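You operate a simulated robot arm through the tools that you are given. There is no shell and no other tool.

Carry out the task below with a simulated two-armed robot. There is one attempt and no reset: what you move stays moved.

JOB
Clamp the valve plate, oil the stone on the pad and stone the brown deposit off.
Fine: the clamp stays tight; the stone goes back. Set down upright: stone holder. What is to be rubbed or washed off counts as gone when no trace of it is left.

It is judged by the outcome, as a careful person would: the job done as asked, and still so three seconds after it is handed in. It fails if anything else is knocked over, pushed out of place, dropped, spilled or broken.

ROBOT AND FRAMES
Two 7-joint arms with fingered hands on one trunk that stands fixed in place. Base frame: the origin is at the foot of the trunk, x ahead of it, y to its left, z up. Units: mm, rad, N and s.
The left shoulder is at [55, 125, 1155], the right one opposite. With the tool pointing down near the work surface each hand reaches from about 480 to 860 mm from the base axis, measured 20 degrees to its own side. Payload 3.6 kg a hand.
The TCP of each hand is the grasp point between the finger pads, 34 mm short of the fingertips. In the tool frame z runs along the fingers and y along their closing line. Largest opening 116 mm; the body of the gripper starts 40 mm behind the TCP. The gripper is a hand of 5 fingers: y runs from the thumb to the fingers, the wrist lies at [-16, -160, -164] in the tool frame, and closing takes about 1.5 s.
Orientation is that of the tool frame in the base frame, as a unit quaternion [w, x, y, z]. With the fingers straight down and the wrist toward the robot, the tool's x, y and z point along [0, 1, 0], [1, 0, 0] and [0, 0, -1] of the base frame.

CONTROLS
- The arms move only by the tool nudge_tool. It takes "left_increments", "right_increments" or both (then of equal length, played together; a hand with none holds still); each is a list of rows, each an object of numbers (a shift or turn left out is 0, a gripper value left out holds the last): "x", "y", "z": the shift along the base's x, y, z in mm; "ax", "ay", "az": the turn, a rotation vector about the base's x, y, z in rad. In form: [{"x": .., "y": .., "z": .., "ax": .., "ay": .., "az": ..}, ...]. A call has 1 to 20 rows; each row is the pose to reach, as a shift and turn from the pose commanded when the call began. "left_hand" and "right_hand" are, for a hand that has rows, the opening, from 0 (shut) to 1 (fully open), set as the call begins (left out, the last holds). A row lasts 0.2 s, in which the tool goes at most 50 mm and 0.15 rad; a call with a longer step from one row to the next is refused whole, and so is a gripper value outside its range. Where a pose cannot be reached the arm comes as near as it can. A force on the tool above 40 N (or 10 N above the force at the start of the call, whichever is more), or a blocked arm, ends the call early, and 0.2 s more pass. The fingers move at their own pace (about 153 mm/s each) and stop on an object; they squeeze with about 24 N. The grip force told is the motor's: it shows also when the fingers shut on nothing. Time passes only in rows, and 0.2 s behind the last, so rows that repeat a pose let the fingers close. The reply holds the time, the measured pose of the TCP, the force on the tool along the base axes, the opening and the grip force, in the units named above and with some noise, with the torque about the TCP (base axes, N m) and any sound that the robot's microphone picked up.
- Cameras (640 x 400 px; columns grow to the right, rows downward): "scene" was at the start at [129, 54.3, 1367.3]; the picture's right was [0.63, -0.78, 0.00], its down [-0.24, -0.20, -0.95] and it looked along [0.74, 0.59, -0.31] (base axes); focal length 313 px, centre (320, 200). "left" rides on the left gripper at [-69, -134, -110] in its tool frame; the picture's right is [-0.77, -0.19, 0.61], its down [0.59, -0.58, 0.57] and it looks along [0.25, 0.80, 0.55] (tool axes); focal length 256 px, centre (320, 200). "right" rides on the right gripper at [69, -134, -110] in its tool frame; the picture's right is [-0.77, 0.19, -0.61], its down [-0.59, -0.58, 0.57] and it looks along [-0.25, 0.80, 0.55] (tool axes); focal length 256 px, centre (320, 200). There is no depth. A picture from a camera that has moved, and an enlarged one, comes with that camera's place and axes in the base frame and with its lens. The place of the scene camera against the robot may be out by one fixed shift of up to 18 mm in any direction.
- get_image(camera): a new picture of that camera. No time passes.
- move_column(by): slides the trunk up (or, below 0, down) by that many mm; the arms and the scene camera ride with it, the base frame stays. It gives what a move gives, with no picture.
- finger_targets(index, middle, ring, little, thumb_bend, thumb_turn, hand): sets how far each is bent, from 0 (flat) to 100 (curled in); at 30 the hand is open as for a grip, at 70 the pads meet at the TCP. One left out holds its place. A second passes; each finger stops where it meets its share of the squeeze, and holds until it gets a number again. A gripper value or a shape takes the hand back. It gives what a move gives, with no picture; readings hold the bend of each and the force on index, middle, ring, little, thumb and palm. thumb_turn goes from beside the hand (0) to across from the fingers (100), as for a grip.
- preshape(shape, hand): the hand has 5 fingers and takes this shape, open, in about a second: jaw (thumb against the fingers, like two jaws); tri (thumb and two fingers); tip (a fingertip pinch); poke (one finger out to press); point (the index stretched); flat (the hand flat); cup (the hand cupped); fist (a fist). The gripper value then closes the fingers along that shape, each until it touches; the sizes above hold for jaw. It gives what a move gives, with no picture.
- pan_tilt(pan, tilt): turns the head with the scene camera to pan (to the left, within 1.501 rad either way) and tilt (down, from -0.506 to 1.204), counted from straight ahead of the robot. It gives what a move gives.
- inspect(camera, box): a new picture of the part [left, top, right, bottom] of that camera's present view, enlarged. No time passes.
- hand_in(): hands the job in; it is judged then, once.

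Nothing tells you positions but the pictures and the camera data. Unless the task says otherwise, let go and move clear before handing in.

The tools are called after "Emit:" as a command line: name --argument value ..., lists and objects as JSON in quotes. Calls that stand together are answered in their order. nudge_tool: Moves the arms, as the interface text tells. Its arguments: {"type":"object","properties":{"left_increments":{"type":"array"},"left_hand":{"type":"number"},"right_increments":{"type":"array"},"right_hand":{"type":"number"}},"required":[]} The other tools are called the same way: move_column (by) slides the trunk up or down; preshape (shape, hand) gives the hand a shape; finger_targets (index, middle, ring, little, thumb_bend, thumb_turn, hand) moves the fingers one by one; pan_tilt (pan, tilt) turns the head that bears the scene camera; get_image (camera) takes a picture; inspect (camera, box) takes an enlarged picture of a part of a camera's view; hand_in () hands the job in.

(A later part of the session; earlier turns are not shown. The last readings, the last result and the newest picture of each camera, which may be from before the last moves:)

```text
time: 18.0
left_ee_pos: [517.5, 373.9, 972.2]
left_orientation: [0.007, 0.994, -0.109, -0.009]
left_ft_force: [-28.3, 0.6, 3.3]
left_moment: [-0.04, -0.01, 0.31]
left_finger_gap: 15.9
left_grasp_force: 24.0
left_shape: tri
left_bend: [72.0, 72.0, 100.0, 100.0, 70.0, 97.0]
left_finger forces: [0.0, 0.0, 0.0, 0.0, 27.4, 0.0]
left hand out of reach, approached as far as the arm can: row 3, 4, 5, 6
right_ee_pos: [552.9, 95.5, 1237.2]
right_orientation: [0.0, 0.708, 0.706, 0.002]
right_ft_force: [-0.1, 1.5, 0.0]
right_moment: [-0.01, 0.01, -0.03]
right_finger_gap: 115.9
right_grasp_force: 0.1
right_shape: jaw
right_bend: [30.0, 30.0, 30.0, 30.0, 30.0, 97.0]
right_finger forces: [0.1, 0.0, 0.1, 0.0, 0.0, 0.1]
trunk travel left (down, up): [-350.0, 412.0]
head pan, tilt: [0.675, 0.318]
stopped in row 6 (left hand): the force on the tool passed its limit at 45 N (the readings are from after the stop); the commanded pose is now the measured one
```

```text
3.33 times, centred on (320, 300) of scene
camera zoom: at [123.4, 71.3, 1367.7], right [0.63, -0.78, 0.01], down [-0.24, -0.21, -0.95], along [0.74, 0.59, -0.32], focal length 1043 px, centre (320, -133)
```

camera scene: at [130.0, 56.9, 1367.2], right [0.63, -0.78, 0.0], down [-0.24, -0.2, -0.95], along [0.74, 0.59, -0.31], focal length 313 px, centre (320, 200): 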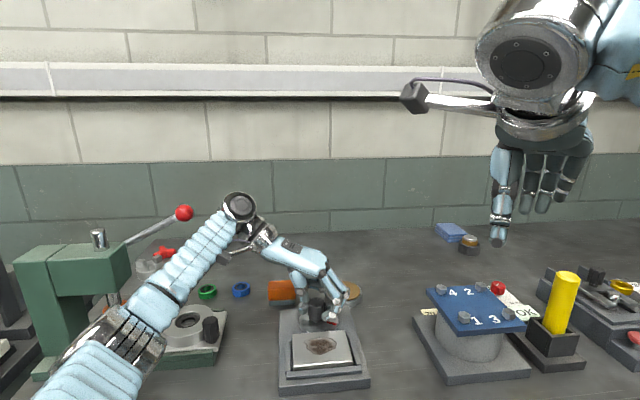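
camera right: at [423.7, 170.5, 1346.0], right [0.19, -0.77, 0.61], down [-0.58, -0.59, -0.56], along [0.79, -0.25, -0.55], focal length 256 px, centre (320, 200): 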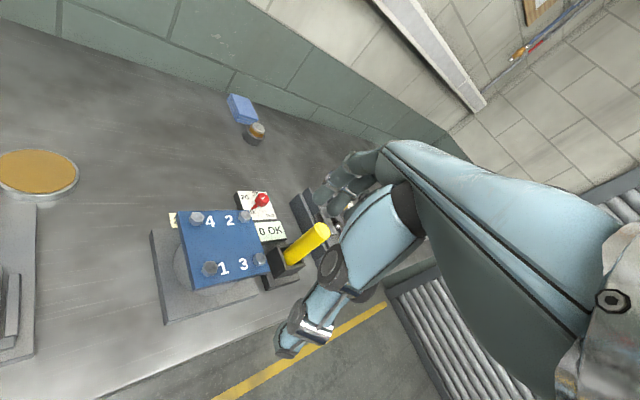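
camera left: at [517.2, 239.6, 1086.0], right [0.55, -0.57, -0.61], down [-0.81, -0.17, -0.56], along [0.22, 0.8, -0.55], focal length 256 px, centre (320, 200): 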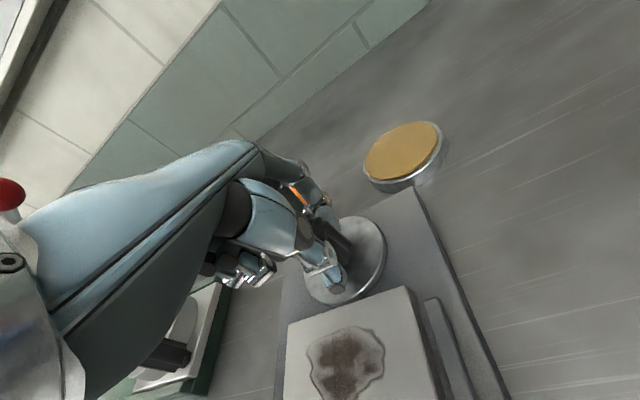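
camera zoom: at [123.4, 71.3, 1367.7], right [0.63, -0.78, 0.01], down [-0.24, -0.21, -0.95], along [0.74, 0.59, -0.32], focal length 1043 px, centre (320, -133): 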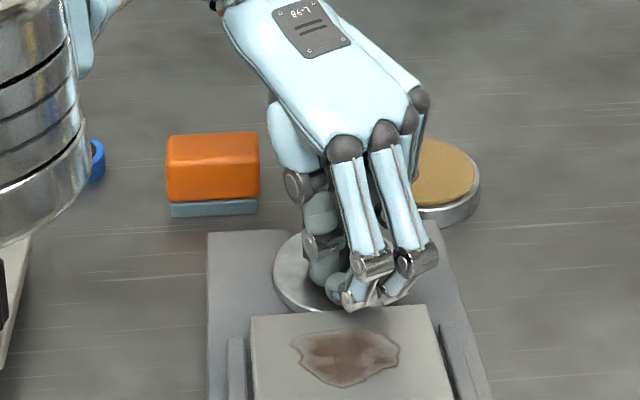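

The arm reached its wrist limit and the fingers slipped off the knob. I'll open the hand now and lift straight up to regrasp from a better angle.

Emit:
nudge_tool --left_hand 1 --left_increments '[{}, {}, {}, {}, {}, {}, {}]'

Emit:
inspect --camera "scene" --box '[260, 240, 380, 360]'

Emit:
inspect --camera "right" --box '[0, 130, 100, 370]'

Emit:
get_image --camera "left"

```text
time: 18.5
left_ee_pos: [525.4, 331.9, 979.6]
left_orientation: [0.012, 0.992, -0.126, -0.001]
left_ft_force: [-5.0, -60.3, -11.4]
left_moment: [-0.93, 0.07, -0.21]
left_finger_gap: 107.2
left_grasp_force: 0.1
left_shape: tri
left_bend: [30.0, 30.0, 98.0, 98.0, 53.0, 100.0]
left_finger forces: [0.0, 0.1, 0.0, 0.1, 59.3, 0.0]
right_ee_pos: [557.7, 68.4, 1239.0]
right_orientation: [-0.007, 0.711, 0.703, 0.008]
right_ft_force: [1.0, 0.0, 0.5]
right_moment: [-0.06, 0.09, -0.03]
right_finger_gap: 116.1
right_grasp_force: 0.0
right_shape: jaw
right_bend: [30.0, 30.0, 30.0, 30.0, 30.0, 97.0]
right_finger forces: [0.0, 0.0, 0.0, 0.0, 0.1, 0.0]
trunk travel left (down, up): [-350.0, 412.0]
head pan, tilt: [0.675, 0.318]
stopped in row 2 (left hand): the force on the tool passed its limit at 45 N (the readings are from after the stop); the commanded pose is now the measured one
```

```text
3.33 times, centred on (320, 300) of scene
camera zoom: at [129.0, 27.8, 1369.1], right [0.61, -0.79, -0.01], down [-0.25, -0.17, -0.95], along [0.75, 0.58, -0.3], focal length 1043 px, centre (320, -133)
```

zoom: 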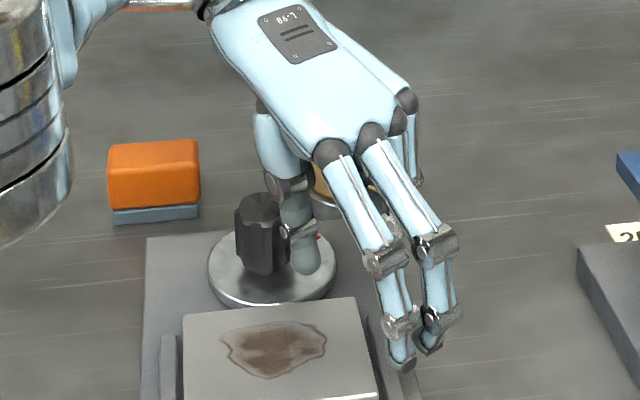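

```text
1.67 times, centred on (50, 250) of right
camera zoom: at [425.1, 135.6, 1350.5], right [0.18, -0.78, 0.59], down [-0.58, -0.57, -0.58], along [0.79, -0.24, -0.56], focal length 427 px, centre (770, 117)
```

zoom: 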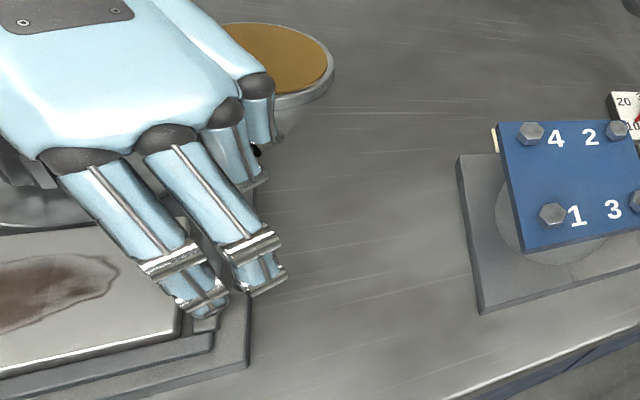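

```text
taken
camera left: at [492.0, 481.7, 1085.9], right [-0.7, 0.36, -0.62], down [0.71, 0.4, -0.58], along [0.04, -0.84, -0.53], focal length 256 px, centre (320, 200)
```

left: 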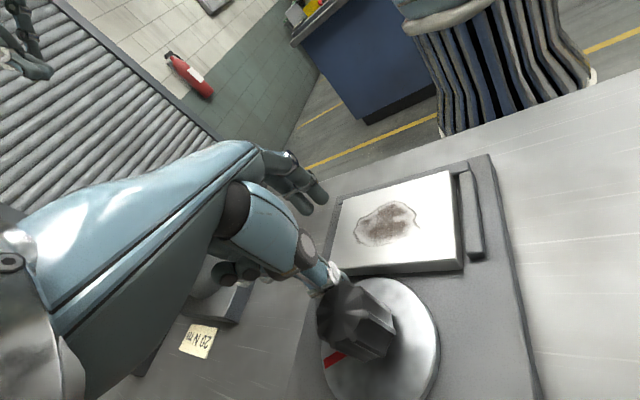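

The back of the thumb is now pressing against the knob. I'll curl the thumb in to unload it before lifting.

Emit:
finger_targets --hand "left" --thumb_bend 75

Emit:
inspect --camera "left" --box '[220, 150, 560, 400]'

```text
time: 19.5
left_ee_pos: [540.0, 343.9, 974.7]
left_orientation: [0.009, 0.993, -0.122, -0.003]
left_ft_force: [0.7, -2.0, -0.6]
left_moment: [0.09, 0.02, -0.04]
left_finger_gap: 50.5
left_grasp_force: 0.1
left_shape: fingers
left_bend: [30.0, 30.0, 98.0, 98.0, 75.0, 97.0]
left_finger forces: [0.1, 0.0, 0.0, 0.0, 0.1, 0.0]
right_ee_pos: [564.0, 69.4, 1233.6]
right_orientation: [-0.007, 0.713, 0.701, 0.004]
right_ft_force: [1.6, 0.6, -0.5]
right_moment: [0.0, 0.13, 0.0]
right_finger_gap: 115.8
right_grasp_force: 0.1
right_shape: jaw
right_bend: [30.0, 30.0, 30.0, 30.0, 30.0, 97.0]
right_finger forces: [0.0, 0.0, 0.0, 0.0, 0.1, 0.0]
trunk travel left (down, up): [-350.0, 412.0]
head pan, tilt: [0.675, 0.318]
```

```text
1.60 times, centred on (390, 275) of left
camera zoom: at [504.1, 491.7, 1082.4], right [-0.71, 0.36, -0.61], down [0.71, 0.41, -0.58], along [0.04, -0.84, -0.54], focal length 410 px, centre (208, 80)
```

zoom: 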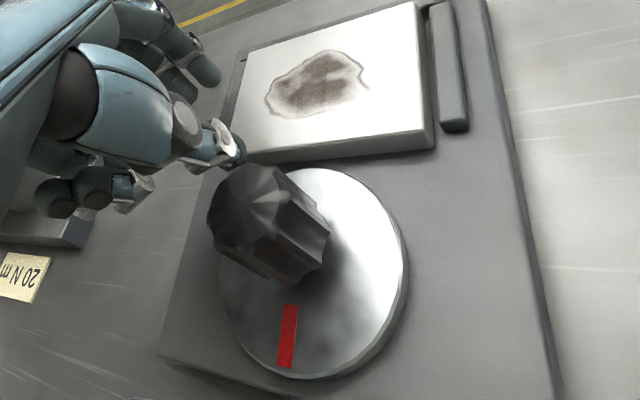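

The knob has swung back to its starting angle with the red mark pointing away from the plate, and nothing else was disturbed. I'll lift clear, level the hand, and redo the turn in two shorter stages.

Emit:
nudge_tool --left_increments '[{"z": 15}, {"z": 35}, {"z": 55, "ax": 0.008, "ay": -0.004}, {"z": 75, "ax": 0.017, "ay": -0.008}, {"z": 90, "ax": 0.017, "ay": -0.008}, {"z": 90, "ax": 0.017, "ay": -0.008}]'

Emit:
get_image --camera "scene"

Emit:
inspect --camera "scene" --box '[240, 260, 400, 400]'

```text
time: 20.2
left_ee_pos: [512.5, 353.6, 1027.4]
left_orientation: [0.001, 0.993, -0.115, 0.003]
left_ft_force: [-0.4, 0.3, -0.1]
left_moment: [-0.04, 0.0, 0.04]
left_finger_gap: 50.8
left_grasp_force: 0.0
left_shape: fingers
left_bend: [30.0, 30.0, 98.0, 98.0, 75.0, 97.0]
left_finger forces: [0.0, 0.0, 0.1, 0.0, 0.0, 0.0]
right_ee_pos: [534.7, 72.3, 1246.3]
right_orientation: [0.001, 0.709, 0.705, 0.014]
right_ft_force: [1.7, -0.9, -1.0]
right_moment: [0.04, 0.07, 0.04]
right_finger_gap: 115.9
right_grasp_force: 0.1
right_shape: jaw
right_bend: [30.0, 30.0, 30.0, 30.0, 30.0, 97.0]
right_finger forces: [0.1, 0.1, 0.1, 0.1, 0.1, 0.1]
trunk travel left (down, up): [-350.0, 412.0]
head pan, tilt: [0.675, 0.318]
stopped in row 3 (left hand): the arm was blocked; the commanded pose is now the measured one
```

```text
taken
camera scene: at [135.0, 50.6, 1367.3], right [0.63, -0.78, -0.01], down [-0.25, -0.19, -0.95], along [0.74, 0.6, -0.31], focal length 313 px, centre (320, 200)
```

scene: 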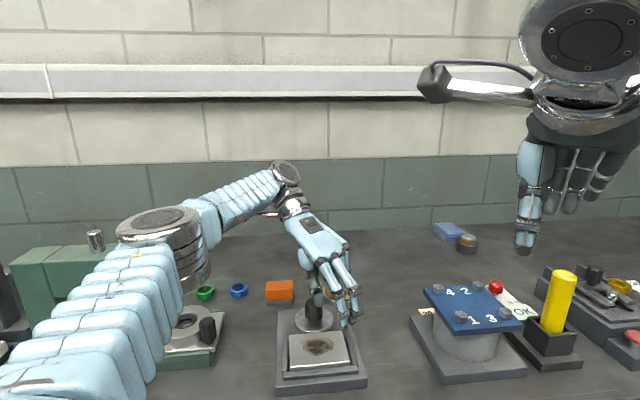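

```text
2.86 times, centred on (320, 330) of scene
camera zoom: at [135.0, 50.6, 1367.3], right [0.63, -0.78, -0.01], down [-0.25, -0.19, -0.95], along [0.74, 0.6, -0.31], focal length 894 px, centre (320, -171)
```

zoom: 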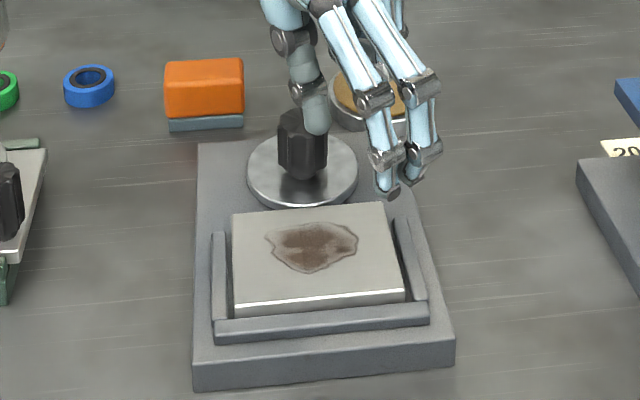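

The hand is above the knob now but the arm is at a joint limit. I'll unwind the wrist toward neutral and rise.

Emit:
nudge_tool --left_increments '[{"az": 0.1}, {"z": 5, "az": 0.22}, {"z": 15, "az": 0.35}, {"z": 25, "az": 0.48}, {"z": 35, "az": 0.6}, {"z": 45, "az": 0.72}, {"z": 45, "az": 0.72}, {"z": 45, "az": 0.72}]'

Emit:
get_image --camera "scene"

```text
time: 22.0
left_ee_pos: [515.5, 359.8, 1067.8]
left_orientation: [0.005, 0.97, 0.244, 0.004]
left_ft_force: [0.8, 0.5, -0.3]
left_moment: [0.0, 0.03, 0.01]
left_finger_gap: 50.7
left_grasp_force: 0.0
left_shape: fingers
left_bend: [30.0, 30.0, 98.0, 98.0, 75.0, 97.0]
left_finger forces: [0.1, 0.0, 0.1, 0.0, 0.0, 0.0]
right_ee_pos: [542.3, 83.0, 1242.2]
right_orientation: [0.001, 0.708, 0.706, 0.008]
right_ft_force: [-0.4, -0.9, -0.4]
right_moment: [0.01, 0.0, 0.0]
right_finger_gap: 116.0
right_grasp_force: 0.0
right_shape: jaw
right_bend: [30.0, 30.0, 30.0, 30.0, 30.0, 97.0]
right_finger forces: [0.0, 0.1, 0.0, 0.1, 0.1, 0.0]
trunk travel left (down, up): [-350.0, 412.0]
head pan, tilt: [0.675, 0.318]
```

```text
taken
camera scene: at [129.1, 54.8, 1367.3], right [0.63, -0.78, 0.0], down [-0.24, -0.2, -0.95], along [0.74, 0.59, -0.31], focal length 313 px, centre (320, 200)
```

scene: 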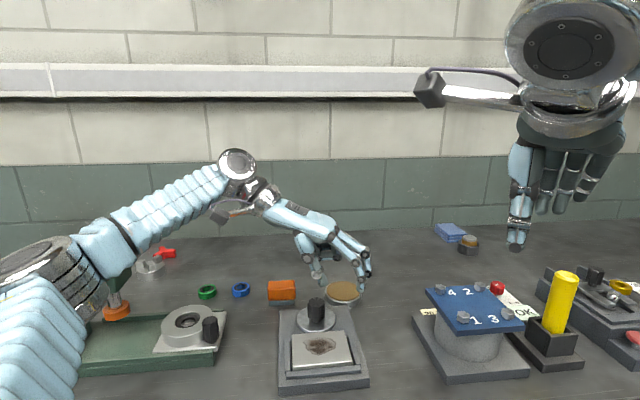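

Everything is back to rest and nothing else moved. I'll reopen to the three-finger shape, level the hand, then yaw back to +1.0 above the knob.

Emit:
preshape --hand "left" --shape "tri"

Emit:
nudge_tool --left_increments '[{"ax": 0.008, "ay": 0.01}, {"ax": 0.008, "ay": 0.01}]'

Emit:
nudge_tool --left_increments '[{"x": 1, "y": 2, "az": 0.14}, {"x": 2, "y": 4, "az": 0.28}, {"x": 4, "y": 7, "az": 0.42}, {"x": 6, "y": 10, "az": 0.56}, {"x": 8, "y": 13, "az": 0.7}, {"x": 10, "y": 16, "az": 0.84}, {"x": 12, "y": 19, "az": 0.98}, {"x": 14, "y": 22, "az": 1.12}, {"x": 16, "y": 25, "az": 1.26}, {"x": 17, "y": 28, "az": 1.4}, {"x": 17, "y": 31, "az": 1.54}, {"x": 17, "y": 31, "az": 1.68}, {"x": 17, "y": 31, "az": 1.82}, {"x": 17, "y": 31, "az": 1.96}, {"x": 17, "y": 31, "az": 2.08}, {"x": 17, "y": 31, "az": 2.08}]'

Emit:
inspect --camera "left" --box '[340, 245, 440, 345]'

Emit:
get_image --camera "left"

```text
time: 22.9
left_ee_pos: [515.8, 359.9, 1067.6]
left_orientation: [0.006, 0.97, 0.244, 0.004]
left_ft_force: [0.0, -0.6, -0.2]
left_moment: [-0.03, 0.0, 0.0]
left_finger_gap: 116.1
left_grasp_force: 0.0
left_shape: tri
left_bend: [30.0, 30.0, 98.0, 98.0, 30.0, 97.0]
left_finger forces: [0.0, 0.0, 0.0, 0.0, 0.1, 0.0]
right_ee_pos: [543.2, 83.4, 1243.3]
right_orientation: [0.0, 0.708, 0.706, 0.008]
right_ft_force: [-0.8, 0.6, 0.2]
right_moment: [0.02, -0.01, 0.02]
right_finger_gap: 116.2
right_grasp_force: 0.1
right_shape: jaw
right_bend: [30.0, 30.0, 30.0, 30.0, 30.0, 97.0]
right_finger forces: [0.0, 0.0, 0.1, 0.0, 0.0, 0.0]
trunk travel left (down, up): [-350.0, 412.0]
head pan, tilt: [0.675, 0.318]
```

```text
time: 23.5
left_ee_pos: [516.0, 358.9, 1067.3]
left_orientation: [0.002, 0.97, 0.243, -0.001]
left_ft_force: [-0.5, 0.4, 0.0]
left_moment: [0.04, -0.01, 0.01]
left_finger_gap: 115.9
left_grasp_force: 0.1
left_shape: tri
left_bend: [30.0, 30.0, 98.0, 98.0, 30.0, 97.0]
left_finger forces: [0.1, 0.0, 0.0, 0.0, 0.1, 0.0]
right_ee_pos: [542.0, 85.0, 1243.4]
right_orientation: [0.001, 0.708, 0.706, 0.008]
right_ft_force: [0.3, -0.5, -0.1]
right_moment: [-0.01, 0.0, -0.02]
right_finger_gap: 115.8
right_grasp_force: 0.1
right_shape: jaw
right_bend: [30.0, 30.0, 30.0, 30.0, 30.0, 97.0]
right_finger forces: [0.0, 0.1, 0.0, 0.0, 0.1, 0.0]
trunk travel left (down, up): [-350.0, 412.0]
head pan, tilt: [0.675, 0.318]
```

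```text
time: 26.9
left_ee_pos: [532.8, 390.6, 1066.8]
left_orientation: [0.0, 0.28, 0.96, 0.0]
left_ft_force: [0.3, 0.1, 0.2]
left_moment: [-0.01, 0.02, -0.03]
left_finger_gap: 115.8
left_grasp_force: 0.1
left_shape: tri
left_bend: [30.0, 30.0, 98.0, 98.0, 30.0, 97.0]
left_finger forces: [0.0, 0.0, 0.1, 0.0, 0.1, 0.0]
right_ee_pos: [542.2, 84.9, 1244.0]
right_orientation: [0.0, 0.708, 0.706, 0.008]
right_ft_force: [0.0, -0.1, -0.6]
right_moment: [0.0, -0.02, -0.02]
right_finger_gap: 116.1
right_grasp_force: 0.1
right_shape: jaw
right_bend: [30.0, 30.0, 30.0, 30.0, 30.0, 97.0]
right_finger forces: [0.1, 0.0, 0.1, 0.0, 0.0, 0.0]
trunk travel left (down, up): [-350.0, 412.0]
head pan, tilt: [0.675, 0.318]
```

```text
4.00 times, centred on (390, 295) of left
camera zoom: at [518.1, 240.0, 1175.9], right [0.55, -0.57, -0.61], down [-0.81, -0.17, -0.57], along [0.22, 0.8, -0.55], focal length 1024 px, centre (40, -180)
```

zoom: 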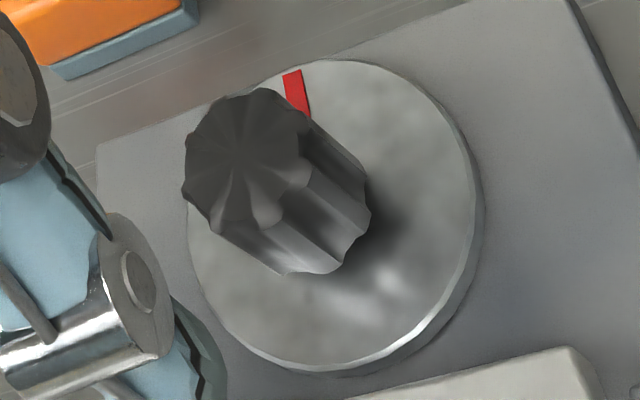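

```text
taken
camera left: at [518.1, 240.0, 1175.9], right [0.55, -0.57, -0.61], down [-0.81, -0.17, -0.57], along [0.22, 0.8, -0.55], focal length 256 px, centre (320, 200)
```

left: 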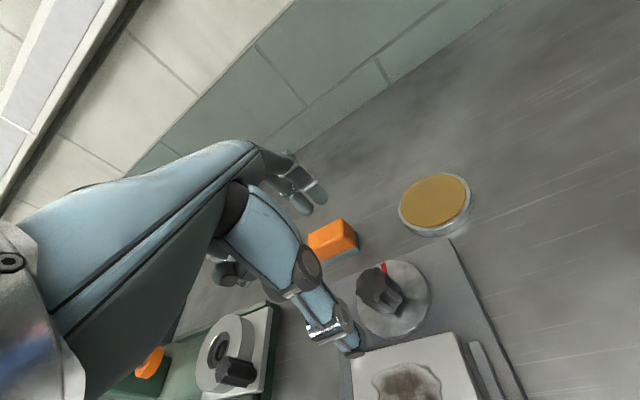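

The knob is back at its start angle. I'll regrip and turn in the first stage from +1.0 to about −1.0 rad.

Emit:
nudge_tool --left_increments '[{"y": 1, "z": -20}, {"y": 1, "z": -40}, {"y": 1, "z": -60}, {"y": 1, "z": -78}, {"y": 1, "z": -91}, {"y": 1, "z": -91}]'

Emit:
nudge_tool --left_hand 0 --left_increments '[{}, {}, {}, {}, {}, {}, {}, {}, {}]'

Emit:
nudge_tool --left_increments '[{"az": -0.1}, {"az": -0.2}, {"az": -0.3}, {"az": -0.4}, {"az": -0.5}, {"az": -0.6}, {"az": -0.7}, {"az": -0.8}, {"az": -0.9}, {"az": -1.0}, {"az": -1.1}, {"az": -1.2}, {"az": -1.3}, {"az": -1.4}, {"az": -1.5}, {"az": -1.6}, {"az": -1.7}, {"az": -1.8}, {"az": -1.9}, {"az": -1.9}]'

Emit:
inspect --camera "scene" --box '[260, 240, 380, 360]'

```text
time: 28.3
left_ee_pos: [531.5, 391.7, 974.6]
left_orientation: [0.0, 0.281, 0.96, 0.001]
left_ft_force: [-0.3, -0.5, -0.2]
left_moment: [0.0, 0.01, 0.01]
left_finger_gap: 115.9
left_grasp_force: 0.0
left_shape: tri
left_bend: [30.0, 30.0, 98.0, 98.0, 30.0, 97.0]
left_finger forces: [0.0, 0.0, 0.1, 0.0, 0.0, 0.0]
right_ee_pos: [542.7, 83.4, 1242.9]
right_orientation: [0.001, 0.709, 0.706, 0.008]
right_ft_force: [-0.4, 0.0, 0.7]
right_moment: [0.0, -0.02, 0.02]
right_finger_gap: 116.1
right_grasp_force: 0.1
right_shape: jaw
right_bend: [30.0, 30.0, 30.0, 30.0, 30.0, 97.0]
right_finger forces: [0.1, 0.0, 0.0, 0.0, 0.0, 0.0]
trunk travel left (down, up): [-350.0, 412.0]
head pan, tilt: [0.675, 0.318]
```

```text
time: 30.3
left_ee_pos: [532.9, 391.0, 975.0]
left_orientation: [0.0, 0.281, 0.96, 0.0]
left_ft_force: [-1.3, -1.1, -4.6]
left_moment: [0.55, -0.31, -0.05]
left_finger_gap: 33.4
left_grasp_force: 24.5
left_shape: tri
left_bend: [60.0, 57.0, 100.0, 100.0, 70.0, 100.0]
left_finger forces: [12.6, 12.6, 0.0, 0.1, 27.2, 0.0]
right_ee_pos: [541.5, 83.7, 1243.0]
right_orientation: [0.0, 0.708, 0.706, 0.008]
right_ft_force: [0.4, -0.4, -0.2]
right_moment: [0.06, 0.01, -0.01]
right_finger_gap: 115.9
right_grasp_force: 0.1
right_shape: jaw
right_bend: [30.0, 30.0, 30.0, 30.0, 30.0, 97.0]
right_finger forces: [0.1, 0.1, 0.0, 0.0, 0.1, 0.0]
trunk travel left (down, up): [-350.0, 412.0]
head pan, tilt: [0.675, 0.318]
```

```text
time: 34.5
left_ee_pos: [532.8, 394.4, 976.0]
left_orientation: [0.002, 0.944, 0.329, 0.0]
left_ft_force: [-2.4, 10.7, -1.2]
left_moment: [-0.25, -0.49, 0.03]
left_finger_gap: 33.5
left_grasp_force: 23.5
left_shape: tri
left_bend: [59.0, 58.0, 100.0, 100.0, 70.0, 100.0]
left_finger forces: [10.4, 14.2, 0.1, 0.1, 31.7, 0.1]
right_ee_pos: [542.0, 86.0, 1242.5]
right_orientation: [0.002, 0.708, 0.706, 0.008]
right_ft_force: [-0.6, 0.8, -0.5]
right_moment: [-0.01, 0.02, -0.02]
right_finger_gap: 115.6
right_grasp_force: 0.1
right_shape: jaw
right_bend: [30.0, 30.0, 30.0, 30.0, 30.0, 97.0]
right_finger forces: [0.1, 0.0, 0.0, 0.0, 0.0, 0.0]
trunk travel left (down, up): [-350.0, 412.0]
head pan, tilt: [0.675, 0.318]
```

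```text
3.33 times, centred on (320, 300) of scene
camera zoom: at [129.3, 57.2, 1367.2], right [0.63, -0.78, 0.0], down [-0.24, -0.2, -0.95], along [0.74, 0.59, -0.31], focal length 1043 px, centre (320, -133)
```

zoom: 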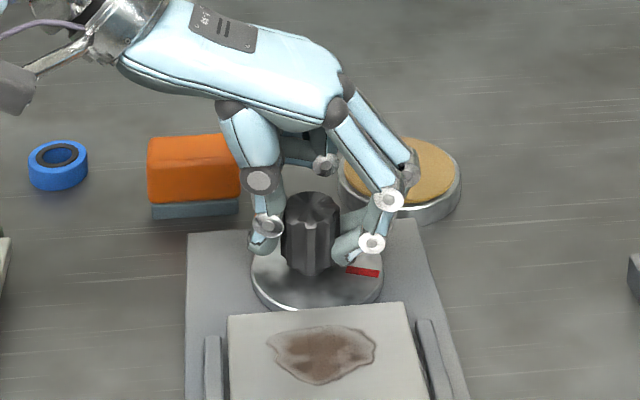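

Stage one is done; the mark points to the right. I'll open, lift, unwind the wrist and regrip for stage two.

Emit:
nudge_tool --left_hand 1 --left_increments '[{}, {}, {}, {}, {}, {}, {}, {}]'

Emit:
nudge_tool --left_increments '[{"z": 15}, {"z": 35}, {"z": 55}, {"z": 60, "az": 0.12}, {"z": 60, "az": 0.26}, {"z": 60, "az": 0.4}, {"z": 60, "az": 0.54}, {"z": 60, "az": 0.68}, {"z": 60, "az": 0.82}, {"z": 60, "az": 0.96}, {"z": 60, "az": 1.1}, {"z": 60, "az": 1.24}, {"z": 60, "az": 1.38}, {"z": 60, "az": 1.52}, {"z": 60, "az": 1.66}, {"z": 60, "az": 1.7}, {"z": 60, "az": 1.7}]'

Emit:
get_image --camera "left"

Emit:
inspect --camera "left" --box '[330, 220, 490, 380]'

```text
time: 36.3
left_ee_pos: [532.9, 391.1, 976.3]
left_orientation: [0.001, 0.944, 0.33, -0.001]
left_ft_force: [-0.2, 0.8, 0.5]
left_moment: [0.0, 0.02, 0.0]
left_finger_gap: 115.4
left_grasp_force: 0.0
left_shape: tri
left_bend: [30.0, 30.0, 98.0, 98.0, 30.0, 97.0]
left_finger forces: [0.1, 0.1, 0.1, 0.1, 0.1, 0.2]
right_ee_pos: [542.9, 83.4, 1244.1]
right_orientation: [0.002, 0.709, 0.706, 0.008]
right_ft_force: [0.0, -0.6, -0.7]
right_moment: [-0.02, 0.0, 0.02]
right_finger_gap: 116.2
right_grasp_force: 0.0
right_shape: jaw
right_bend: [30.0, 30.0, 30.0, 30.0, 30.0, 97.0]
right_finger forces: [0.0, 0.1, 0.1, 0.1, 0.0, 0.0]
trunk travel left (down, up): [-350.0, 412.0]
head pan, tilt: [0.675, 0.318]
```

```text
time: 39.9
left_ee_pos: [531.9, 390.6, 1035.8]
left_orientation: [0.0, 0.374, 0.927, -0.001]
left_ft_force: [-1.1, 0.4, -0.1]
left_moment: [0.0, 0.02, 0.0]
left_finger_gap: 116.0
left_grasp_force: 0.2
left_shape: tri
left_bend: [30.0, 30.0, 98.0, 98.0, 30.0, 97.0]
left_finger forces: [0.0, 0.0, 0.1, 0.0, 0.0, 0.1]
right_ee_pos: [541.0, 84.2, 1243.7]
right_orientation: [0.001, 0.707, 0.707, 0.008]
right_ft_force: [0.9, -0.2, 0.2]
right_moment: [0.02, -0.02, -0.02]
right_finger_gap: 116.0
right_grasp_force: 0.1
right_shape: jaw
right_bend: [30.0, 30.0, 30.0, 30.0, 30.0, 97.0]
right_finger forces: [0.0, 0.0, 0.0, 0.0, 0.1, 0.0]
trunk travel left (down, up): [-350.0, 412.0]
head pan, tilt: [0.675, 0.318]
```

```text
taken
camera left: at [488.2, 246.3, 1145.1], right [0.42, -0.67, -0.61], down [-0.82, -0.01, -0.57], along [0.38, 0.74, -0.55], focal length 256 px, centre (320, 200)
```

left: 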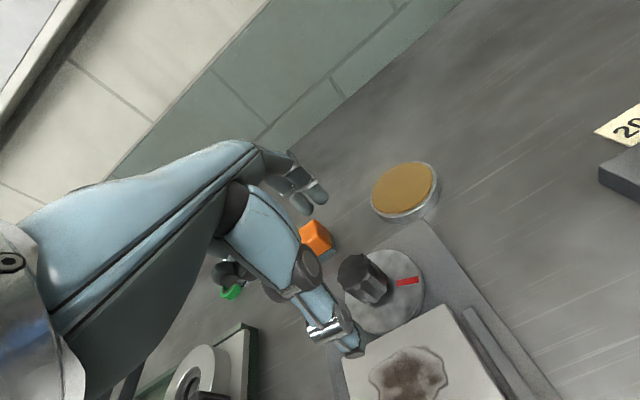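

```text
2.50 times, centred on (410, 300) of left
camera zoom: at [488.2, 246.3, 1145.1], right [0.42, -0.67, -0.61], down [-0.82, -0.01, -0.57], along [0.38, 0.74, -0.55], focal length 640 px, centre (95, -50)
```

zoom: 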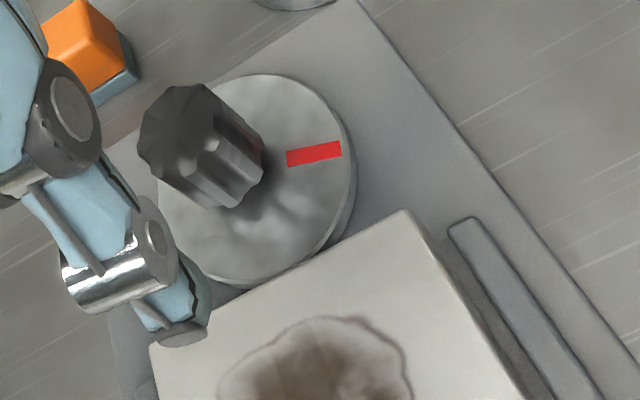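

The mark holds at the right side. I'll descend, regrip, and turn further clockwise.

Emit:
nudge_tool --left_increments '[{"x": 0.5, "y": 0.7, "z": -20}, {"x": 0.5, "y": 0.7, "z": -38}, {"x": 0.5, "y": 0.7, "z": -52}, {"x": 0.5, "y": 0.7, "z": -61}, {"x": 0.5, "y": 0.7, "z": -61}]'

Emit:
nudge_tool --left_hand 0 --left_increments '[{}, {}, {}, {}, {}, {}, {}, {}, {}]'

Emit:
nudge_tool --left_increments '[{"az": -0.08}, {"az": -0.16}, {"az": -0.24}, {"az": -0.32}, {"az": -0.4}, {"az": -0.48}, {"az": -0.56}, {"az": -0.56}]'

Emit:
inspect --camera "scene" --box '[260, 240, 380, 360]'

Emit:
inspect --camera "left" --box '[240, 150, 520, 400]'

```text
time: 41.1
left_ee_pos: [533.9, 392.0, 974.9]
left_orientation: [0.0, 0.375, 0.927, -0.001]
left_ft_force: [0.0, -0.1, -1.0]
left_moment: [0.01, 0.0, 0.02]
left_finger_gap: 116.1
left_grasp_force: 0.0
left_shape: tri
left_bend: [30.0, 30.0, 98.0, 98.0, 30.0, 97.0]
left_finger forces: [0.1, 0.0, 0.1, 0.0, 0.0, 0.0]
right_ee_pos: [542.9, 82.8, 1242.8]
right_orientation: [0.0, 0.709, 0.705, 0.009]
right_ft_force: [0.0, -0.1, -0.2]
right_moment: [-0.01, 0.02, -0.03]
right_finger_gap: 116.1
right_grasp_force: 0.1
right_shape: jaw
right_bend: [30.0, 30.0, 30.0, 30.0, 30.0, 97.0]
right_finger forces: [0.0, 0.0, 0.0, 0.1, 0.1, 0.0]
trunk travel left (down, up): [-350.0, 412.0]
head pan, tilt: [0.675, 0.318]
```

```text
time: 43.1
left_ee_pos: [534.7, 391.5, 973.9]
left_orientation: [0.0, 0.376, 0.927, 0.0]
left_ft_force: [-0.7, -1.2, -5.3]
left_moment: [0.4, -0.35, -0.05]
left_finger_gap: 34.4
left_grasp_force: 24.3
left_shape: tri
left_bend: [61.0, 58.0, 100.0, 100.0, 69.0, 100.0]
left_finger forces: [10.5, 12.0, 0.0, 0.0, 25.2, 0.0]
right_ee_pos: [542.0, 84.7, 1242.9]
right_orientation: [0.001, 0.709, 0.706, 0.008]
right_ft_force: [-0.6, 0.4, 0.7]
right_moment: [0.02, 0.0, 0.03]
right_finger_gap: 116.0
right_grasp_force: 0.1
right_shape: jaw
right_bend: [30.0, 30.0, 30.0, 30.0, 30.0, 97.0]
right_finger forces: [0.0, 0.0, 0.0, 0.0, 0.1, 0.0]
trunk travel left (down, up): [-350.0, 412.0]
head pan, tilt: [0.675, 0.318]
```

```text
time: 44.9
left_ee_pos: [533.1, 394.0, 974.3]
left_orientation: [0.001, 0.617, 0.787, 0.001]
left_ft_force: [-2.5, 5.7, -3.9]
left_moment: [0.71, -0.43, 0.44]
left_finger_gap: 34.4
left_grasp_force: 24.2
left_shape: tri
left_bend: [57.0, 59.0, 100.0, 100.0, 70.0, 98.0]
left_finger forces: [10.8, 19.1, 0.0, 0.0, 26.2, 0.0]
right_ee_pos: [542.3, 84.8, 1242.8]
right_orientation: [0.0, 0.708, 0.707, 0.008]
right_ft_force: [-0.2, -0.2, -0.4]
right_moment: [-0.02, 0.03, 0.0]
right_finger_gap: 115.7
right_grasp_force: 0.0
right_shape: jaw
right_bend: [30.0, 30.0, 30.0, 30.0, 30.0, 97.0]
right_finger forces: [0.0, 0.0, 0.0, 0.0, 0.1, 0.0]
trunk travel left (down, up): [-350.0, 412.0]
head pan, tilt: [0.675, 0.318]
```

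```text
3.33 times, centred on (320, 300) of scene
camera zoom: at [129.0, 56.2, 1367.3], right [0.63, -0.78, 0.0], down [-0.24, -0.2, -0.95], along [0.74, 0.59, -0.31], focal length 1043 px, centre (320, -133)
```

zoom: 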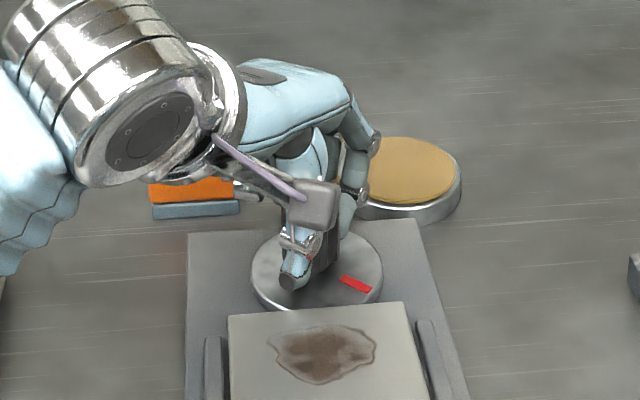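

```text
1.60 times, centred on (380, 275) of left
camera zoom: at [418.6, 293.8, 1083.8], right [0.0, -0.79, -0.61], down [-0.7, 0.43, -0.57], along [0.71, 0.43, -0.55], focal length 410 px, centre (224, 80)
```

zoom: 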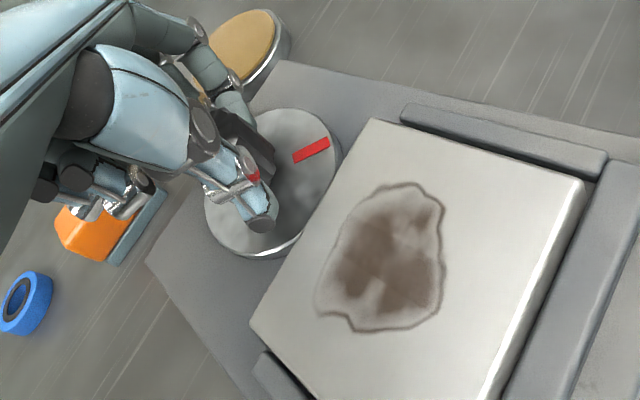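

The torque has climbed to 0.44 N·m, so the cam is bearing on the plate. I'll tighten further.

Emit:
nudge_tool --left_increments '[{"az": -0.06}, {"az": -0.12}, {"az": -0.18}, {"az": -0.24}, {"az": -0.3}, {"az": -0.3}]'

Emit:
inspect --camera "scene" --box '[260, 240, 380, 360]'

Emit:
inspect --camera "left" --box '[240, 150, 520, 400]'

```text
time: 46.3
left_ee_pos: [533.4, 390.8, 974.3]
left_orientation: [0.001, 0.729, 0.685, -0.001]
left_ft_force: [2.7, -8.8, -5.7]
left_moment: [0.3, -0.64, 0.42]
left_finger_gap: 23.3
left_grasp_force: 23.9
left_shape: tri
left_bend: [59.0, 59.0, 100.0, 100.0, 70.0, 96.0]
left_finger forces: [8.6, 17.7, 0.0, 0.0, 27.8, 0.0]
right_ee_pos: [542.4, 83.1, 1241.9]
right_orientation: [0.0, 0.707, 0.707, 0.008]
right_ft_force: [0.6, 0.2, 0.3]
right_moment: [0.01, 0.04, -0.03]
right_finger_gap: 116.0
right_grasp_force: 0.1
right_shape: jaw
right_bend: [30.0, 30.0, 30.0, 30.0, 30.0, 97.0]
right_finger forces: [0.0, 0.0, 0.0, 0.0, 0.0, 0.0]
trunk travel left (down, up): [-350.0, 412.0]
head pan, tilt: [0.675, 0.318]
```

```text
3.33 times, centred on (320, 300) of scene
camera zoom: at [130.1, 53.5, 1367.2], right [0.62, -0.78, 0.0], down [-0.25, -0.19, -0.95], along [0.74, 0.59, -0.31], focal length 1043 px, centre (320, -133)
```

zoom: 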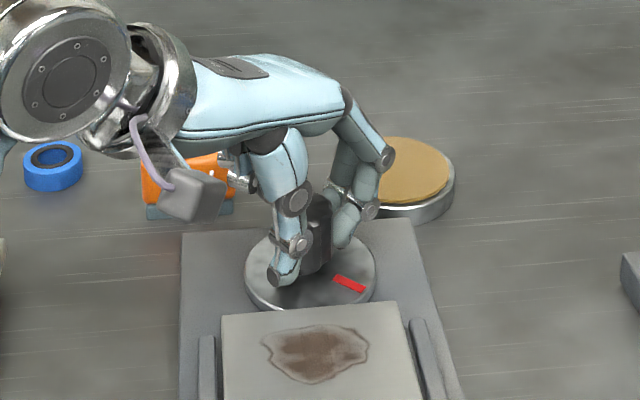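

```text
1.60 times, centred on (380, 275) of left
camera zoom: at [394.6, 329.4, 1083.9], right [-0.23, -0.76, -0.61], down [-0.54, 0.62, -0.57], along [0.81, 0.2, -0.55], focal length 410 px, centre (224, 80)
```

zoom: 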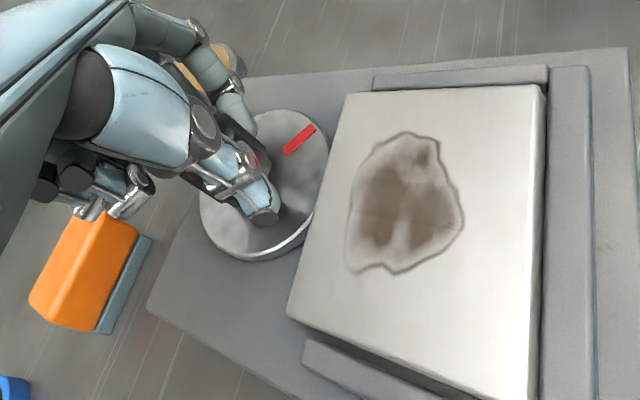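

The fingers slipped a little and then seated in the knob's flutes (gap 23 mm). I'll turn on from here and see if it carries more torque.

Emit:
nudge_tool --left_increments '[{"y": 0.5, "az": -0.05}, {"y": 1, "az": -0.1}, {"y": 1, "az": -0.15}, {"y": 1, "az": -0.2}, {"y": 1, "az": -0.25}, {"y": 1, "az": -0.25}]'

Emit:
inspect --camera "scene" --box '[260, 240, 380, 360]'

Emit:
inspect --camera "left" --box '[240, 150, 520, 400]'

```text
time: 47.7
left_ee_pos: [534.2, 390.5, 974.5]
left_orientation: [0.0, 0.808, 0.589, 0.0]
left_ft_force: [-1.8, -17.8, -10.1]
left_moment: [0.15, -0.65, 0.7]
left_finger_gap: 23.4
left_grasp_force: 24.1
left_shape: tri
left_bend: [58.0, 59.0, 100.0, 100.0, 70.0, 94.0]
left_finger forces: [8.7, 15.4, 0.1, 0.0, 35.5, 0.0]
right_ee_pos: [541.1, 81.3, 1243.0]
right_orientation: [0.0, 0.708, 0.706, 0.009]
right_ft_force: [-0.6, 0.5, 0.5]
right_moment: [0.01, -0.01, -0.02]
right_finger_gap: 116.0
right_grasp_force: 0.2
right_shape: jaw
right_bend: [30.0, 30.0, 30.0, 30.0, 30.0, 97.0]
right_finger forces: [0.1, 0.0, 0.0, 0.0, 0.1, 0.0]
trunk travel left (down, up): [-350.0, 412.0]
head pan, tilt: [0.675, 0.318]
```

```text
3.33 times, centred on (320, 300) of scene
camera zoom: at [129.6, 52.1, 1367.3], right [0.62, -0.78, 0.0], down [-0.24, -0.19, -0.95], along [0.74, 0.59, -0.31], focal length 1043 px, centre (320, -133)
```

zoom: 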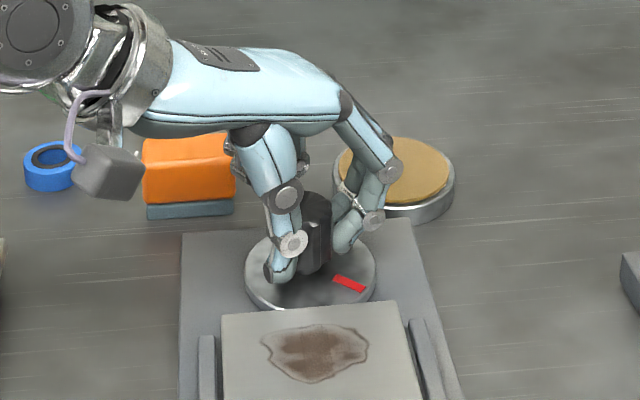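

```text
1.60 times, centred on (380, 275) of left
camera zoom: at [384.1, 365.3, 1084.1], right [-0.41, -0.68, -0.61], down [-0.37, 0.74, -0.57], along [0.83, -0.01, -0.55], focal length 410 px, centre (224, 80)
```

zoom: 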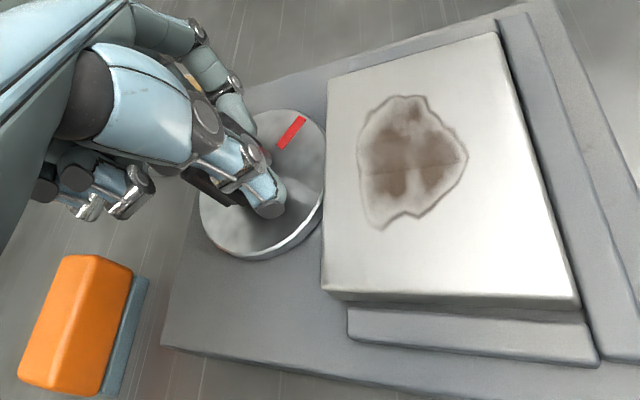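

The torque has risen to 0.70 N·m with the mark not moving, so the clamp has come up solid. One small extra pull, then I'll release.

Emit:
nudge_tool --left_increments '[{"y": 0.5, "az": -0.05}, {"y": 1, "az": -0.1}, {"y": 1, "az": -0.13}, {"y": 1, "az": -0.13}]'

Emit:
inspect --camera "left" --box '[240, 150, 520, 400]'

Emit:
inspect --camera "scene" --box '[260, 240, 380, 360]'

```text
time: 48.7
left_ee_pos: [532.7, 388.6, 974.8]
left_orientation: [-0.001, 0.845, 0.534, -0.001]
left_ft_force: [-7.3, -29.4, -15.5]
left_moment: [-0.11, -0.63, 0.63]
left_finger_gap: 22.8
left_grasp_force: 23.7
left_shape: tri
left_bend: [60.0, 59.0, 100.0, 100.0, 70.0, 93.0]
left_finger forces: [7.1, 13.8, 0.0, 0.1, 37.5, 0.2]
right_ee_pos: [541.6, 80.1, 1241.9]
right_orientation: [0.001, 0.708, 0.706, 0.01]
right_ft_force: [-0.7, 0.1, 0.1]
right_moment: [0.03, 0.01, 0.01]
right_finger_gap: 116.2
right_grasp_force: 0.1
right_shape: jaw
right_bend: [30.0, 30.0, 30.0, 30.0, 30.0, 97.0]
right_finger forces: [0.0, 0.0, 0.0, 0.0, 0.0, 0.0]
trunk travel left (down, up): [-350.0, 412.0]
head pan, tilt: [0.675, 0.318]
```

```text
1.60 times, centred on (380, 275) of left
camera zoom: at [381.8, 384.2, 1084.5], right [-0.5, -0.62, -0.61], down [-0.27, 0.78, -0.57], along [0.82, -0.12, -0.56], focal length 410 px, centre (224, 80)
```

zoom: 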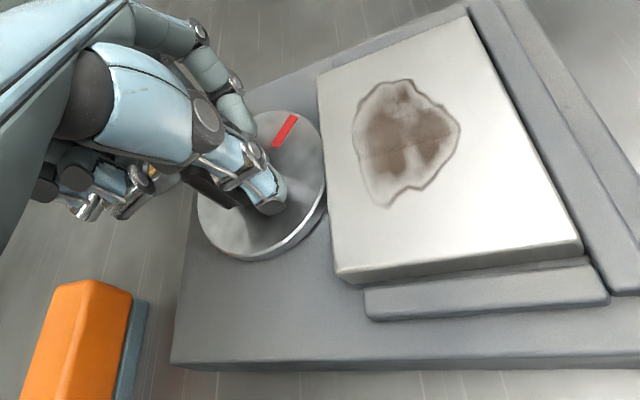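

```text
3.33 times, centred on (320, 300) of scene
camera zoom: at [129.5, 50.1, 1367.4], right [0.62, -0.78, 0.0], down [-0.25, -0.19, -0.95], along [0.74, 0.59, -0.31], focal length 1043 px, centre (320, -133)
```

zoom: 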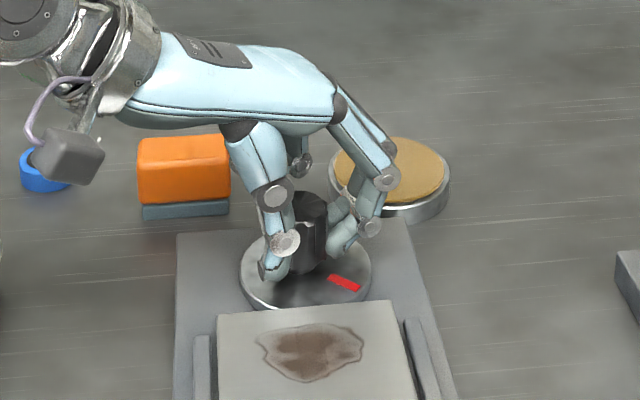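

The clamp is solid. I'll relax the windup and side load slightly, then open and lift.

Emit:
nudge_tool --left_increments '[{"x": -0.3, "y": -1, "az": 0.05}, {"x": -0.6, "y": -2.5, "az": 0.1}, {"x": -0.6, "y": -2.5, "az": 0.1}]'

Emit:
nudge_tool --left_hand 1 --left_increments '[{}, {}, {}, {}, {}, {}, {}, {}]'

Emit:
nudge_tool --left_increments '[{"z": 15}, {"z": 35}, {"z": 60}, {"z": 85}, {"z": 110}, {"z": 110}]'

Emit:
inspect --camera "scene" --box '[240, 260, 400, 400]'

Emit:
inspect --camera "left" --box '[300, 200, 580, 400]'

```text
time: 49.5
left_ee_pos: [532.5, 389.2, 975.4]
left_orientation: [0.0, 0.817, 0.577, -0.001]
left_ft_force: [-4.7, -23.3, -14.9]
left_moment: [-0.18, -0.57, 0.22]
left_finger_gap: 22.9
left_grasp_force: 24.1
left_shape: tri
left_bend: [62.0, 59.0, 100.0, 100.0, 70.0, 95.0]
left_finger forces: [8.7, 14.3, 0.0, 0.1, 29.5, 0.0]
right_ee_pos: [542.9, 80.3, 1241.3]
right_orientation: [0.0, 0.708, 0.707, 0.009]
right_ft_force: [0.8, -0.7, 0.1]
right_moment: [-0.01, 0.01, 0.01]
right_finger_gap: 116.1
right_grasp_force: 0.1
right_shape: jaw
right_bend: [30.0, 30.0, 30.0, 30.0, 30.0, 97.0]
right_finger forces: [0.0, 0.1, 0.1, 0.1, 0.0, 0.0]
trunk travel left (down, up): [-350.0, 412.0]
head pan, tilt: [0.675, 0.318]
```

```text
time: 51.3
left_ee_pos: [531.8, 390.3, 975.0]
left_orientation: [0.001, 0.816, 0.578, 0.001]
left_ft_force: [-0.1, -0.1, 0.1]
left_moment: [-0.01, 0.02, -0.01]
left_finger_gap: 115.9
left_grasp_force: 0.0
left_shape: tri
left_bend: [30.0, 30.0, 98.0, 98.0, 30.0, 97.0]
left_finger forces: [0.0, 0.0, 0.1, 0.0, 0.0, 0.0]
right_ee_pos: [542.6, 83.2, 1242.6]
right_orientation: [0.001, 0.709, 0.706, 0.008]
right_ft_force: [0.4, 0.3, -0.3]
right_moment: [-0.03, -0.03, 0.02]
right_finger_gap: 116.1
right_grasp_force: 0.0
right_shape: jaw
right_bend: [30.0, 30.0, 30.0, 30.0, 30.0, 97.0]
right_finger forces: [0.1, 0.1, 0.0, 0.0, 0.0, 0.1]
trunk travel left (down, up): [-350.0, 412.0]
head pan, tilt: [0.675, 0.318]
```

```text
time: 52.7
left_ee_pos: [532.6, 390.1, 1084.1]
left_orientation: [0.001, 0.816, 0.578, 0.0]
left_ft_force: [0.1, 0.7, 0.4]
left_moment: [0.01, -0.01, 0.0]
left_finger_gap: 116.1
left_grasp_force: 0.1
left_shape: tri
left_bend: [30.0, 30.0, 98.0, 98.0, 30.0, 97.0]
left_finger forces: [0.0, 0.0, 0.1, 0.0, 0.1, 0.1]
right_ee_pos: [542.4, 84.2, 1242.5]
right_orientation: [0.001, 0.708, 0.707, 0.008]
right_ft_force: [0.3, 1.4, 0.1]
right_moment: [0.01, 0.02, -0.02]
right_finger_gap: 116.0
right_grasp_force: 0.0
right_shape: jaw
right_bend: [30.0, 30.0, 30.0, 30.0, 30.0, 97.0]
right_finger forces: [0.1, 0.0, 0.0, 0.1, 0.0, 0.0]
trunk travel left (down, up): [-350.0, 412.0]
head pan, tilt: [0.675, 0.318]
```

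```text
2.86 times, centred on (320, 330) of scene
camera zoom: at [129.4, 54.7, 1367.2], right [0.63, -0.78, 0.0], down [-0.24, -0.2, -0.95], along [0.74, 0.59, -0.31], focal length 894 px, centre (320, -171)
```

zoom: 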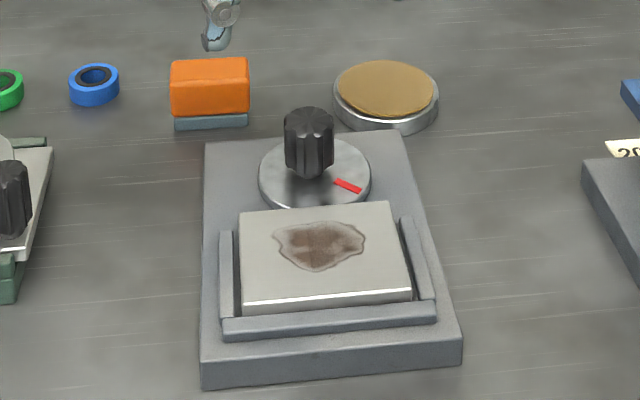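

```text
2.00 times, centred on (440, 300) of left
camera zoom: at [382.2, 370.4, 1194.6], right [-0.43, -0.66, -0.61], down [-0.35, 0.75, -0.57], along [0.83, -0.03, -0.55], focal length 512 px, centre (80, 0)
```

zoom: 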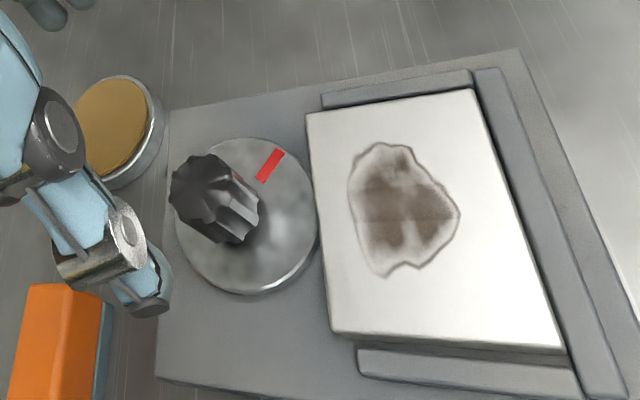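

The clamp is engaged: the disc touches the plate and the red mark sits right-near. Next is the stone in the orange holder, so I'll move over to view it with the left-hand camera, yaw 45°.

Emit:
nudge_tool --left_increments '[{"x": 0, "y": 8, "az": 0.14}, {"x": 0, "y": 16, "az": 0.28}, {"x": -1, "y": 24, "az": 0.42}, {"x": -1, "y": 32, "az": 0.56}, {"x": -2, "y": 40, "az": 0.7}, {"x": -2, "y": 48, "az": 0.84}, {"x": -3, "y": 56, "az": 0.98}, {"x": -3, "y": 60, "az": 1.124}, {"x": -3, "y": 60, "az": 1.124}]'

Emit:
get_image --camera "left"

Emit:
inspect --camera "left" --box '[310, 190, 450, 310]'

Emit:
inspect --camera "scene" --box '[255, 270, 311, 310]'

```text
time: 54.7
left_ee_pos: [529.1, 450.6, 1084.3]
left_orientation: [0.001, 0.382, 0.924, 0.001]
left_ft_force: [-0.1, 0.1, 0.7]
left_moment: [0.0, -0.02, 0.03]
left_finger_gap: 115.9
left_grasp_force: 0.0
left_shape: tri
left_bend: [30.0, 30.0, 98.0, 98.0, 30.0, 97.0]
left_finger forces: [0.0, 0.1, 0.0, 0.1, 0.0, 0.1]
right_ee_pos: [542.1, 83.4, 1242.8]
right_orientation: [0.001, 0.708, 0.706, 0.008]
right_ft_force: [-1.1, 0.4, -0.5]
right_moment: [-0.02, 0.0, 0.02]
right_finger_gap: 115.9
right_grasp_force: 0.1
right_shape: jaw
right_bend: [30.0, 30.0, 30.0, 30.0, 30.0, 97.0]
right_finger forces: [0.1, 0.0, 0.1, 0.0, 0.0, 0.0]
trunk travel left (down, up): [-350.0, 412.0]
head pan, tilt: [0.675, 0.318]
```

```text
taken
camera left: at [482.8, 307.4, 1193.9], right [0.41, -0.68, -0.61], down [-0.82, 0.01, -0.57], along [0.39, 0.74, -0.55], focal length 256 px, centre (320, 200)
```

left: 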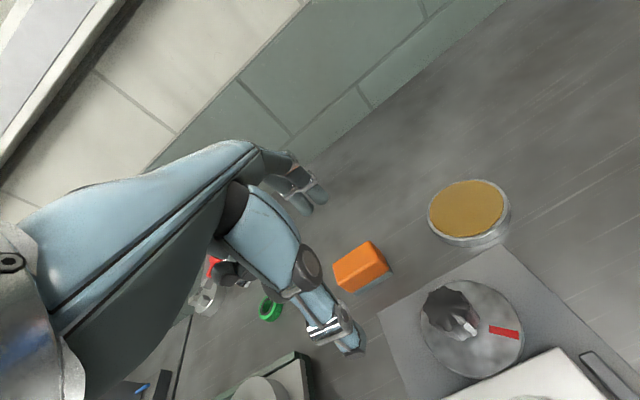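

```text
3.33 times, centred on (380, 250) of left
camera zoom: at [482.8, 307.4, 1193.9], right [0.41, -0.68, -0.61], down [-0.82, 0.01, -0.57], along [0.39, 0.74, -0.55], focal length 853 px, centre (120, 33)
```

zoom: 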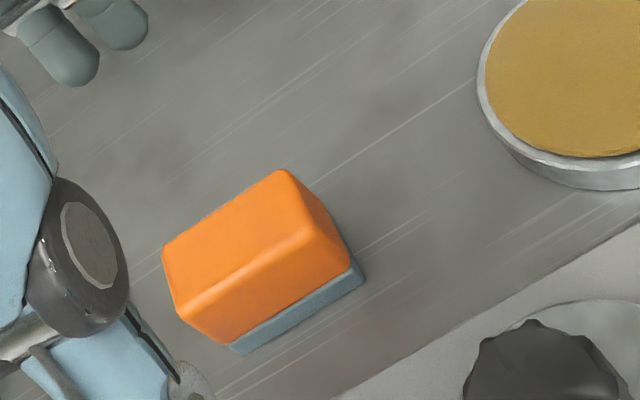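

```text
10.00 times, centred on (283, 290) of scene
camera zoom: at [128.9, 54.6, 1367.3], right [0.63, -0.78, 0.0], down [-0.24, -0.2, -0.95], along [0.74, 0.59, -0.31], focal length 3130 px, centre (690, -700)
```

zoom: 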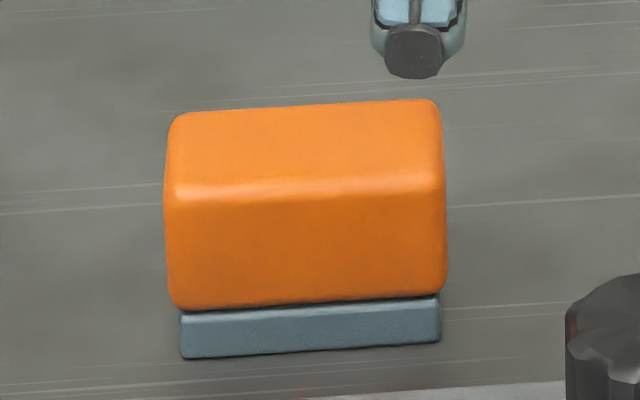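

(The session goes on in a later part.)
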